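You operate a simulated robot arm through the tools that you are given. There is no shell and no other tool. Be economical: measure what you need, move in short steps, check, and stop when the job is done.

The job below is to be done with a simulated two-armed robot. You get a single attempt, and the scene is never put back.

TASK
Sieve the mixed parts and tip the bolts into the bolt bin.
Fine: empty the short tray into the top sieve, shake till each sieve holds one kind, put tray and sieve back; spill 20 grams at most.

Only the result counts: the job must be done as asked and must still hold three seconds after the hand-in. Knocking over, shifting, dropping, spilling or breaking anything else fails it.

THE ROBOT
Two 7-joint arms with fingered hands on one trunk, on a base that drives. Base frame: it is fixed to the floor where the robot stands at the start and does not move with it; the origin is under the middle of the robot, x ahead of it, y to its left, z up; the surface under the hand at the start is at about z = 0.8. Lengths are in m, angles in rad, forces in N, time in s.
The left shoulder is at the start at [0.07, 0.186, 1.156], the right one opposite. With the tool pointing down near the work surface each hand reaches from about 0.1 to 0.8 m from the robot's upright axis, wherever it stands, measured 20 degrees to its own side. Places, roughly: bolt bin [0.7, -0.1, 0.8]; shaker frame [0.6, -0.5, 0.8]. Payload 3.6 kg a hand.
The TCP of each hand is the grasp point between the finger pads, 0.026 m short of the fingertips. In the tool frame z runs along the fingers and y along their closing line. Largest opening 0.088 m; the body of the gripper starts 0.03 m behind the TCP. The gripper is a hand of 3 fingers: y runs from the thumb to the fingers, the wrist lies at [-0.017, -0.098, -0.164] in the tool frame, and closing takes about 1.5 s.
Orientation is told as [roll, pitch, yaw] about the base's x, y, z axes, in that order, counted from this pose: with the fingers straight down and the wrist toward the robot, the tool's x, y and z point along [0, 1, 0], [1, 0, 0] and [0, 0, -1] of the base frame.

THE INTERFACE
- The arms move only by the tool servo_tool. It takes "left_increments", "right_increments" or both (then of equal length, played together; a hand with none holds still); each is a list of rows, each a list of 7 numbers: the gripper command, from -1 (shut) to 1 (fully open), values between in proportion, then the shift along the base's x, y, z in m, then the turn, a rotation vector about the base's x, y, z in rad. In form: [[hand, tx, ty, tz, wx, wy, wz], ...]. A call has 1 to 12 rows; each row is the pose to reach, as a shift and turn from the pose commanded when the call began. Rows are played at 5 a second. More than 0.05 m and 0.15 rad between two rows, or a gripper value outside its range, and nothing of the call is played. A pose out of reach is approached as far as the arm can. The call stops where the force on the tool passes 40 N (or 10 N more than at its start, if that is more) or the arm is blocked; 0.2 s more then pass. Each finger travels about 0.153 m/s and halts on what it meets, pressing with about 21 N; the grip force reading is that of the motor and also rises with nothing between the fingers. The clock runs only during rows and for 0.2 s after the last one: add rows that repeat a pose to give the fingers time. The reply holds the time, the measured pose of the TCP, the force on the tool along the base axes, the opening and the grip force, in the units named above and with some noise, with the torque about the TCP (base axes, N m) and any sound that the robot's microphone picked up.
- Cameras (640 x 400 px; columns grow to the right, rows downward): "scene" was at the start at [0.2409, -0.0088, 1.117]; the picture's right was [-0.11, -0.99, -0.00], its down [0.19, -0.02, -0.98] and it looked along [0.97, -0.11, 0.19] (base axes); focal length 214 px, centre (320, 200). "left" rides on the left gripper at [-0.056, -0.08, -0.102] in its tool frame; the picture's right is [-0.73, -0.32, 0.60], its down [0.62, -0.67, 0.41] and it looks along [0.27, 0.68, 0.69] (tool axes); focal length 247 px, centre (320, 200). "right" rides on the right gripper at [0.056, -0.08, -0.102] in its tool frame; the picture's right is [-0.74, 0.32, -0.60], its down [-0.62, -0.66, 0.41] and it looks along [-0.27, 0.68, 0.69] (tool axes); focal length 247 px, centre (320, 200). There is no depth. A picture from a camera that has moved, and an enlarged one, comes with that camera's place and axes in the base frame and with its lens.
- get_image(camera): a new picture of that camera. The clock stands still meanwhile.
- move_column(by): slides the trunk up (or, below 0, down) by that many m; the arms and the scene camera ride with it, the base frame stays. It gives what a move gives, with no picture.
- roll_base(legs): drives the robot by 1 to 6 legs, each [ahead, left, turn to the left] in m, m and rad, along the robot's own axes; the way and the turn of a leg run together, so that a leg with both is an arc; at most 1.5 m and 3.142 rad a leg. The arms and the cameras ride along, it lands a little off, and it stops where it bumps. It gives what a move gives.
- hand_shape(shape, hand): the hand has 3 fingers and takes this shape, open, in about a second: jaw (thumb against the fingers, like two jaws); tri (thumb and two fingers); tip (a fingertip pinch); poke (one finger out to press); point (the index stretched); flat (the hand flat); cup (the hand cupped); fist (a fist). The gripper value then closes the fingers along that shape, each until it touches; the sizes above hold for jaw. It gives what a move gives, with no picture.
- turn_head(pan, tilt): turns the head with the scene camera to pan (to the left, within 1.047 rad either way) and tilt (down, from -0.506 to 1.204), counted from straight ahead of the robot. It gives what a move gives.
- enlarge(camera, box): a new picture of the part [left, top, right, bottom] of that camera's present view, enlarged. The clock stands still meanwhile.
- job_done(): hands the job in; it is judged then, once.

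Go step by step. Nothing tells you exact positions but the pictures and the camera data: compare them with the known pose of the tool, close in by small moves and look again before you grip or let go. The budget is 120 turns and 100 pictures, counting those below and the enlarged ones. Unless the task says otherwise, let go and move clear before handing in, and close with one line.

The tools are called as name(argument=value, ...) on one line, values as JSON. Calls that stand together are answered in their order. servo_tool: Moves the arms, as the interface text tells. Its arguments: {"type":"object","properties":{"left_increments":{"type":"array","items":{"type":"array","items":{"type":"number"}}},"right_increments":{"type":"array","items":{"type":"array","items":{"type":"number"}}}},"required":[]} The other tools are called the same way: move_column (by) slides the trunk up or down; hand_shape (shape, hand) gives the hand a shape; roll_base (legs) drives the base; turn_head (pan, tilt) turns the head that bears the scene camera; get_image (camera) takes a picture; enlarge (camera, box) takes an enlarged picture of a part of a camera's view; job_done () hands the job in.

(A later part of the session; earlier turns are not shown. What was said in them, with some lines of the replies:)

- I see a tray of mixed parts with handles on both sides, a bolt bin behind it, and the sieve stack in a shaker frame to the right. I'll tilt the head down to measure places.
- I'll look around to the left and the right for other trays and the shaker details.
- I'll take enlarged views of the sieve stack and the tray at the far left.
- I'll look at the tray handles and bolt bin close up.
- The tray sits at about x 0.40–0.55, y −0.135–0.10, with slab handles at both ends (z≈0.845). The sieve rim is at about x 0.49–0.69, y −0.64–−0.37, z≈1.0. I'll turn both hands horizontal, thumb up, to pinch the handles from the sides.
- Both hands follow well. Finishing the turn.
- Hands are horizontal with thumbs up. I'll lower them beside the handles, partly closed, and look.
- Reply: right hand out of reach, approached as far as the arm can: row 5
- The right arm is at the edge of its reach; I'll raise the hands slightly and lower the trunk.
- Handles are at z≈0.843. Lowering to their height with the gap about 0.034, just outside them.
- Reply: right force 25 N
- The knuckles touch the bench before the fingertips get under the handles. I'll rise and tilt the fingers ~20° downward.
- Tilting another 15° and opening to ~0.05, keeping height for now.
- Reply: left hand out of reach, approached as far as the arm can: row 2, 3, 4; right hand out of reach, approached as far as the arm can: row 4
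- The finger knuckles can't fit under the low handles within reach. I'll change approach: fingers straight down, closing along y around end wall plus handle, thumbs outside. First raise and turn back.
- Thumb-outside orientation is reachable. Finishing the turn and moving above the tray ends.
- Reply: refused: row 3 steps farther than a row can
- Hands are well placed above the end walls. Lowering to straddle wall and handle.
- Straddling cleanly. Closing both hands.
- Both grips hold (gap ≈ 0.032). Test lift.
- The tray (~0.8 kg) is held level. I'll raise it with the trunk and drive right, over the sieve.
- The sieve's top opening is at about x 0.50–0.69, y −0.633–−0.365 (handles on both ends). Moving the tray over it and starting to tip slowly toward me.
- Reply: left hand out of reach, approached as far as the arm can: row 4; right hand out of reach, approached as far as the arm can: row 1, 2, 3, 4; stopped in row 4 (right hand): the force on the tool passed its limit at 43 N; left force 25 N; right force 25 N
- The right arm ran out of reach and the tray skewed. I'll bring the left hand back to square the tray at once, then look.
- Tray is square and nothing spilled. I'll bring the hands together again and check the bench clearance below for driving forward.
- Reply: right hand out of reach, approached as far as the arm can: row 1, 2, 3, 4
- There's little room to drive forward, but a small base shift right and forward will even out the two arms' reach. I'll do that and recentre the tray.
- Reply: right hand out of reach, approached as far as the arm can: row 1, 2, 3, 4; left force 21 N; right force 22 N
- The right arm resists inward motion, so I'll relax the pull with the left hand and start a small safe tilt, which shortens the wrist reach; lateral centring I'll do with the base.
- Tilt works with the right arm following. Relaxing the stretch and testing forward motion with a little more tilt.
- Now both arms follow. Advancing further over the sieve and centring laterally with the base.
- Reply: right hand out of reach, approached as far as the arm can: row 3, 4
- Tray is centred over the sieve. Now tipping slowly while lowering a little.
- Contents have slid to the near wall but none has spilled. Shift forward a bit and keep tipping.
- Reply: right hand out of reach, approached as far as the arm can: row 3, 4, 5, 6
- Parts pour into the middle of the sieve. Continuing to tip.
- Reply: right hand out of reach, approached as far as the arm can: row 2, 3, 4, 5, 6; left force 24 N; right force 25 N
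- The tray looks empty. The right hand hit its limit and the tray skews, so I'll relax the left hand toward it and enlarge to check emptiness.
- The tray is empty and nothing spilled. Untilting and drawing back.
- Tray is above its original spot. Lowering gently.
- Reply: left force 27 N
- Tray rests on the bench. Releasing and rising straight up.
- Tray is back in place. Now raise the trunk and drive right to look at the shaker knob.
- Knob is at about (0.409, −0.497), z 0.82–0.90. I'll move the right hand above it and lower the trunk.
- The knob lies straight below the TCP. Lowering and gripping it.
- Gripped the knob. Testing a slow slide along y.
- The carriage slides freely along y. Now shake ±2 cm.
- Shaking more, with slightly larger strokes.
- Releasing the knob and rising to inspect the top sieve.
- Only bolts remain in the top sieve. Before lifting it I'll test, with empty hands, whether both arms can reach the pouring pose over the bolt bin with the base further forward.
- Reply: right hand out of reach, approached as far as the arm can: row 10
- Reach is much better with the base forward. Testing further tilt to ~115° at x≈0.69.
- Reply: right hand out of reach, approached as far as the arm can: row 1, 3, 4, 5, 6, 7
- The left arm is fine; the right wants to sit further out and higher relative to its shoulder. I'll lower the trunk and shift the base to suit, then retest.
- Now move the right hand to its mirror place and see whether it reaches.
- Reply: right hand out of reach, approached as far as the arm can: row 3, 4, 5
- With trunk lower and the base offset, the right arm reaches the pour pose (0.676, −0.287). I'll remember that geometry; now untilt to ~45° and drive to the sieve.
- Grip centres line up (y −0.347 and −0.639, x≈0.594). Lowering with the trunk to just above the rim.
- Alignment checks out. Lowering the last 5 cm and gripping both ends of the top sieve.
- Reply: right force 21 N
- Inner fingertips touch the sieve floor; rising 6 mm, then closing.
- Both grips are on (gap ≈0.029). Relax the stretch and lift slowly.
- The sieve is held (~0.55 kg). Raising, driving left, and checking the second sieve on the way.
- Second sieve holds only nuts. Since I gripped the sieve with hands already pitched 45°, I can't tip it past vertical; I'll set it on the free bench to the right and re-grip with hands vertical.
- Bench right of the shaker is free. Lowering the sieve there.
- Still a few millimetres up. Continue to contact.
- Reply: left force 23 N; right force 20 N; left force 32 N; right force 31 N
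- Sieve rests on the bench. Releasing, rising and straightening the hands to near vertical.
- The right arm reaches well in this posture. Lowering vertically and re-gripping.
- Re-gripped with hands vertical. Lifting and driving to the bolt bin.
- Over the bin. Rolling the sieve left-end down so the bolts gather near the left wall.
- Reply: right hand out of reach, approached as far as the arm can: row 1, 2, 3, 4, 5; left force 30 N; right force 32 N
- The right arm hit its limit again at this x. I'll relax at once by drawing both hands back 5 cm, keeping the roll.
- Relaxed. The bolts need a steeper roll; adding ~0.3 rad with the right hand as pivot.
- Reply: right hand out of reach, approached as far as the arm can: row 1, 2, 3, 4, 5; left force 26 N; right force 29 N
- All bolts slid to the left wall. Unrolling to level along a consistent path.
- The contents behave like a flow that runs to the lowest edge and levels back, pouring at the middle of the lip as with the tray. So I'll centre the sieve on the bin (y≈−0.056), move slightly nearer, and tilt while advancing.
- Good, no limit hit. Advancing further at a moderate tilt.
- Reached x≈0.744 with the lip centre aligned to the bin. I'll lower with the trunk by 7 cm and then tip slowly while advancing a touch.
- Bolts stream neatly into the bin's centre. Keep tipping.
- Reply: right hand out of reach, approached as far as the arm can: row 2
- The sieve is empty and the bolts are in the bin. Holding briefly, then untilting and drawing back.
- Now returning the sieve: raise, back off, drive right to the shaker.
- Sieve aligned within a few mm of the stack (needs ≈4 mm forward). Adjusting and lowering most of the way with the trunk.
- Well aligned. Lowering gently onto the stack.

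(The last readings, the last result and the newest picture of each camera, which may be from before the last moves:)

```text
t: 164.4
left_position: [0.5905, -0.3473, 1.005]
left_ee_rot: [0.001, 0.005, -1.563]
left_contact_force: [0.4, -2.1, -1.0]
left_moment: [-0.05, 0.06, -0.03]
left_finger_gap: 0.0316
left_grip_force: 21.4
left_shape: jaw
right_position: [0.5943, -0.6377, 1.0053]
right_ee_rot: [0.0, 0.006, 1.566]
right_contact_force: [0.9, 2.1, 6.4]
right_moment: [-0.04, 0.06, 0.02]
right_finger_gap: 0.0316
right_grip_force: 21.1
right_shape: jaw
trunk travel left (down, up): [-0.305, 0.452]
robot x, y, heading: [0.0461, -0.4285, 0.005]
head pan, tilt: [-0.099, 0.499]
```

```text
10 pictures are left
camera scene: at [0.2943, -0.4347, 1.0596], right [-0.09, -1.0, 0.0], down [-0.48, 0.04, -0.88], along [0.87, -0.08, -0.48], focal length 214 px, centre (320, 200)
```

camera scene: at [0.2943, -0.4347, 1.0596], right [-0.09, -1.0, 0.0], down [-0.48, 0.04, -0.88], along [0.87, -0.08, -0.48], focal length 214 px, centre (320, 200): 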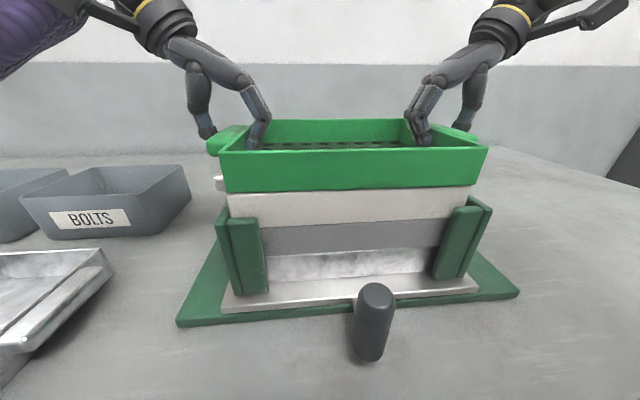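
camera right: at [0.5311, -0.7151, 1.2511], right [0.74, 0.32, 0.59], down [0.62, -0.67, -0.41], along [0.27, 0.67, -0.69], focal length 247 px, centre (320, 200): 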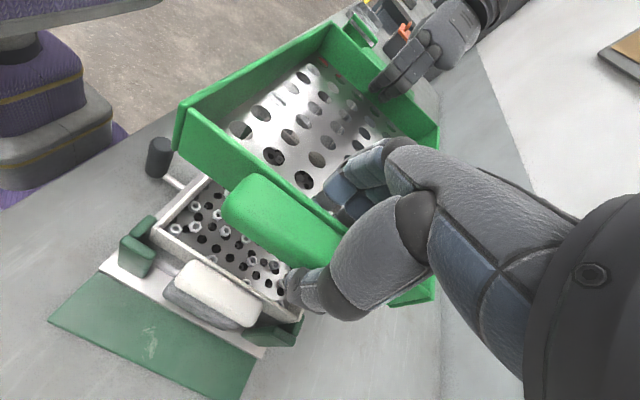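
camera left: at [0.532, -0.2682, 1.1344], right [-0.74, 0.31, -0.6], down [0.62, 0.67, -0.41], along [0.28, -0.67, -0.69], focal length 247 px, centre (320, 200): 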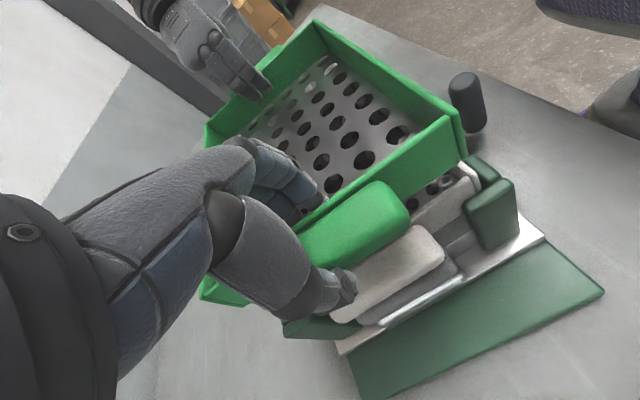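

The height matches the seated value. A slight press to settle, then release and rise.

servo_tool(left_increments=[[-1, 0, 0, -0.003, 0, 0, 0], [-1, 0, 0, -0.003, 0, 0, 0]], right_increments=[[-1, 0, 0, -0.001, 0, 0, 0], [-1, 0, 0, -0.001, 0, 0, 0]])

servo_tool(left_increments=[[0.0, 0, 0, 0.002, 0, 0, 0], [0.8, 0, 0, 0.002, 0, 0, 0], [0.8, 0, 0, 0.002, 0, 0, 0], [0.8, 0, 0, 0.03, 0, 0, 0], [0.8, 0, 0, 0.07, 0, 0, 0], [0.8, -0.02, 0, 0.11, 0, 0, 0]], right_increments=[[0.0, 0, 0, 0.002, 0, 0, 0], [0.8, 0, 0, 0.002, 0, 0, 0], [0.8, 0, 0, 0.002, 0, 0, 0], [0.8, 0, 0, 0.03, 0, 0, 0], [0.8, 0, 0, 0.07, 0, 0, 0], [0.8, -0.02, 0, 0.11, 0, 0, 0]])

get_image(camera="scene")

get_image(camera="right")

```text
t: 165.0
left_position: [0.5911, -0.3482, 1.003]
left_ee_rot: [0.006, 0.004, -1.56]
left_contact_force: [0.6, -0.9, 7.5]
left_moment: [-0.02, 0.1, -0.01]
left_finger_gap: 0.0317
left_grip_force: 21.3
left_shape: jaw
right_position: [0.5939, -0.6366, 1.0037]
right_ee_rot: [0.0, 0.004, 1.566]
right_contact_force: [5.9, 1.2, 13.9]
right_moment: [-0.08, -0.02, -0.07]
right_finger_gap: 0.0318
right_grip_force: 20.8
right_shape: jaw
trunk travel left (down, up): [-0.305, 0.452]
robot x, y, heading: [0.0444, -0.4281, 0.007]
head pan, tilt: [-0.099, 0.499]
```

```text
t: 166.4
left_position: [0.5693, -0.3499, 1.1113]
left_ee_rot: [0.004, 0.007, -1.565]
left_contact_force: [-0.1, 0.0, 0.0]
left_moment: [-0.01, -0.05, 0.04]
left_finger_gap: 0.0792
left_grip_force: 0.0
left_shape: jaw
right_position: [0.5705, -0.6369, 1.115]
right_ee_rot: [0.005, 0.008, 1.569]
right_contact_force: [-0.8, -0.1, 0.2]
right_moment: [-0.03, -0.02, 0.02]
right_finger_gap: 0.079
right_grip_force: 0.0
right_shape: jaw
trunk travel left (down, up): [-0.305, 0.452]
robot x, y, heading: [0.0491, -0.4284, 0.01]
head pan, tilt: [-0.099, 0.499]
```

```text
9 pictures are left
camera scene: at [0.293, -0.4345, 1.0599], right [-0.09, -1.0, 0.0], down [-0.48, 0.04, -0.88], along [0.88, -0.08, -0.48], focal length 214 px, centre (320, 200)
```

scene: 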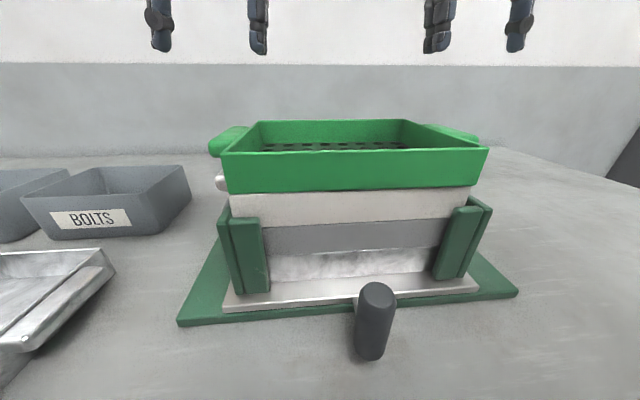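

```text
8 pictures are left
camera right: at [0.5145, -0.7163, 1.2182], right [0.74, 0.32, 0.59], down [0.62, -0.67, -0.41], along [0.27, 0.67, -0.69], focal length 247 px, centre (320, 200)
```

right: 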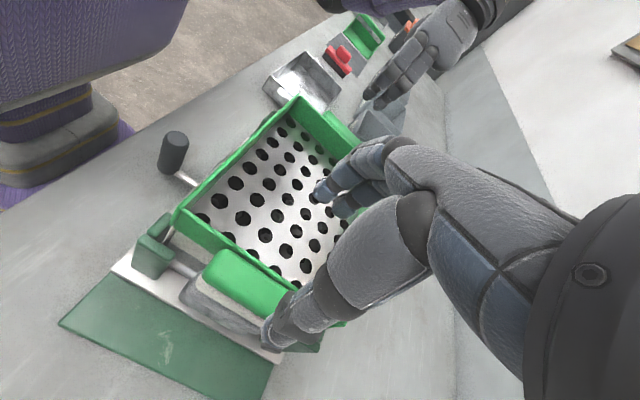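

The sieve is seated flush on the stack. Backing clear and doing a last check of bins and bench.

move_column(by=0.12)

roll_base(legs=[[-0.15, 0.2, 0]])

turn_head(pan=0.0, tilt=0.6)

get_image(camera="scene")

```text
t: 167.9
left_position: [0.5716, -0.348, 1.232]
left_ee_rot: [-0.001, 0.005, -1.56]
left_contact_force: [-0.5, -0.5, 0.2]
left_moment: [0.0, 0.0, 0.01]
left_finger_gap: 0.0788
left_grip_force: 0.0
left_shape: jaw
right_position: [0.5731, -0.6379, 1.2309]
right_ee_rot: [0.007, 0.007, 1.568]
right_contact_force: [0.5, -0.9, -0.6]
right_moment: [0.02, 0.02, 0.0]
right_finger_gap: 0.0791
right_grip_force: 0.0
right_shape: jaw
trunk travel left (down, up): [-0.425, 0.332]
robot x, y, heading: [0.0465, -0.4237, 0.007]
head pan, tilt: [-0.099, 0.499]
```

```text
t: 169.8
left_position: [0.4164, -0.1474, 1.2331]
left_ee_rot: [0.001, 0.007, -1.561]
left_contact_force: [0.6, 0.2, -0.4]
left_moment: [0.0, 0.01, -0.04]
left_finger_gap: 0.0791
left_grip_force: 0.1
left_shape: jaw
right_position: [0.4184, -0.4376, 1.2327]
right_ee_rot: [0.006, 0.007, 1.568]
right_contact_force: [-0.4, 0.0, -0.2]
right_moment: [-0.02, -0.02, 0.02]
right_finger_gap: 0.0792
right_grip_force: 0.0
right_shape: jaw
trunk travel left (down, up): [-0.425, 0.332]
robot x, y, heading: [-0.1019, -0.2273, 0.004]
head pan, tilt: [-0.099, 0.499]
```

```text
t: 170.4
left_position: [0.4183, -0.1486, 1.2317]
left_ee_rot: [0.003, 0.006, -1.561]
left_contact_force: [-0.2, 0.5, 1.0]
left_moment: [0.02, -0.03, 0.01]
left_finger_gap: 0.0789
left_grip_force: 0.1
left_shape: jaw
right_position: [0.4214, -0.4373, 1.2323]
right_ee_rot: [0.006, 0.007, 1.566]
right_contact_force: [0.7, 0.6, 0.2]
right_moment: [0.03, 0.0, -0.04]
right_finger_gap: 0.0794
right_grip_force: 0.0
right_shape: jaw
trunk travel left (down, up): [-0.425, 0.332]
robot x, y, heading: [-0.1113, -0.2285, 0.006]
head pan, tilt: [0.0, 0.6]
```

```text
7 pictures are left
camera scene: at [0.1228, -0.2261, 1.1788], right [0.01, -1.0, 0.0], down [-0.56, 0.0, -0.83], along [0.83, 0.01, -0.56], focal length 214 px, centre (320, 200)
```

scene: 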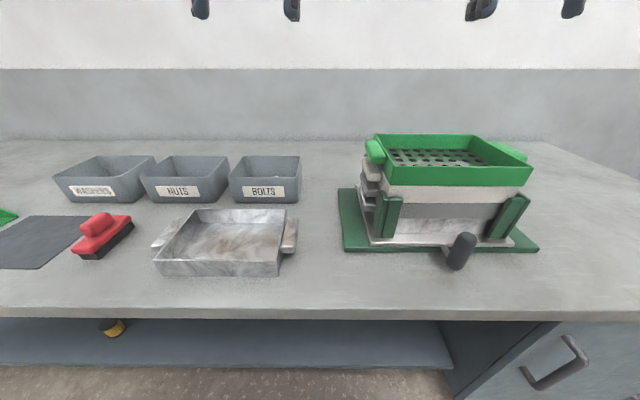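

enlarge(camera="scene", box=[220, 120, 560, 290])

```text
1.88 times, centred on (390, 205) of scene
camera zoom: at [0.1228, -0.2261, 1.1788], right [0.01, -1.0, 0.0], down [-0.56, 0.0, -0.83], along [0.83, 0.01, -0.56], focal length 404 px, centre (188, 191)
```

zoom: 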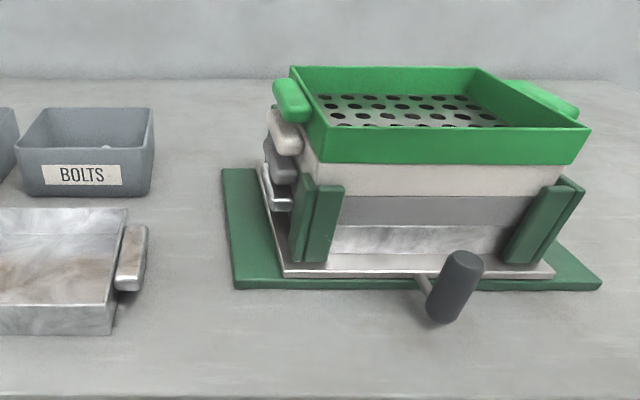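

The top sieve is empty and seated on the stack. The bolts are in the bin, the tray is back in its place, and I see nothing spilled on the bench. Handing in.

job_done()

```text
The job is handed in.
```

I emptied the tray into the top sieve, shook the stack, and tipped the bolts into the bolt bin. The tray and sieve are back in place, and I saw nothing spilled. I saw only nuts in the second sieve, but I did not look inside the sieves below it.
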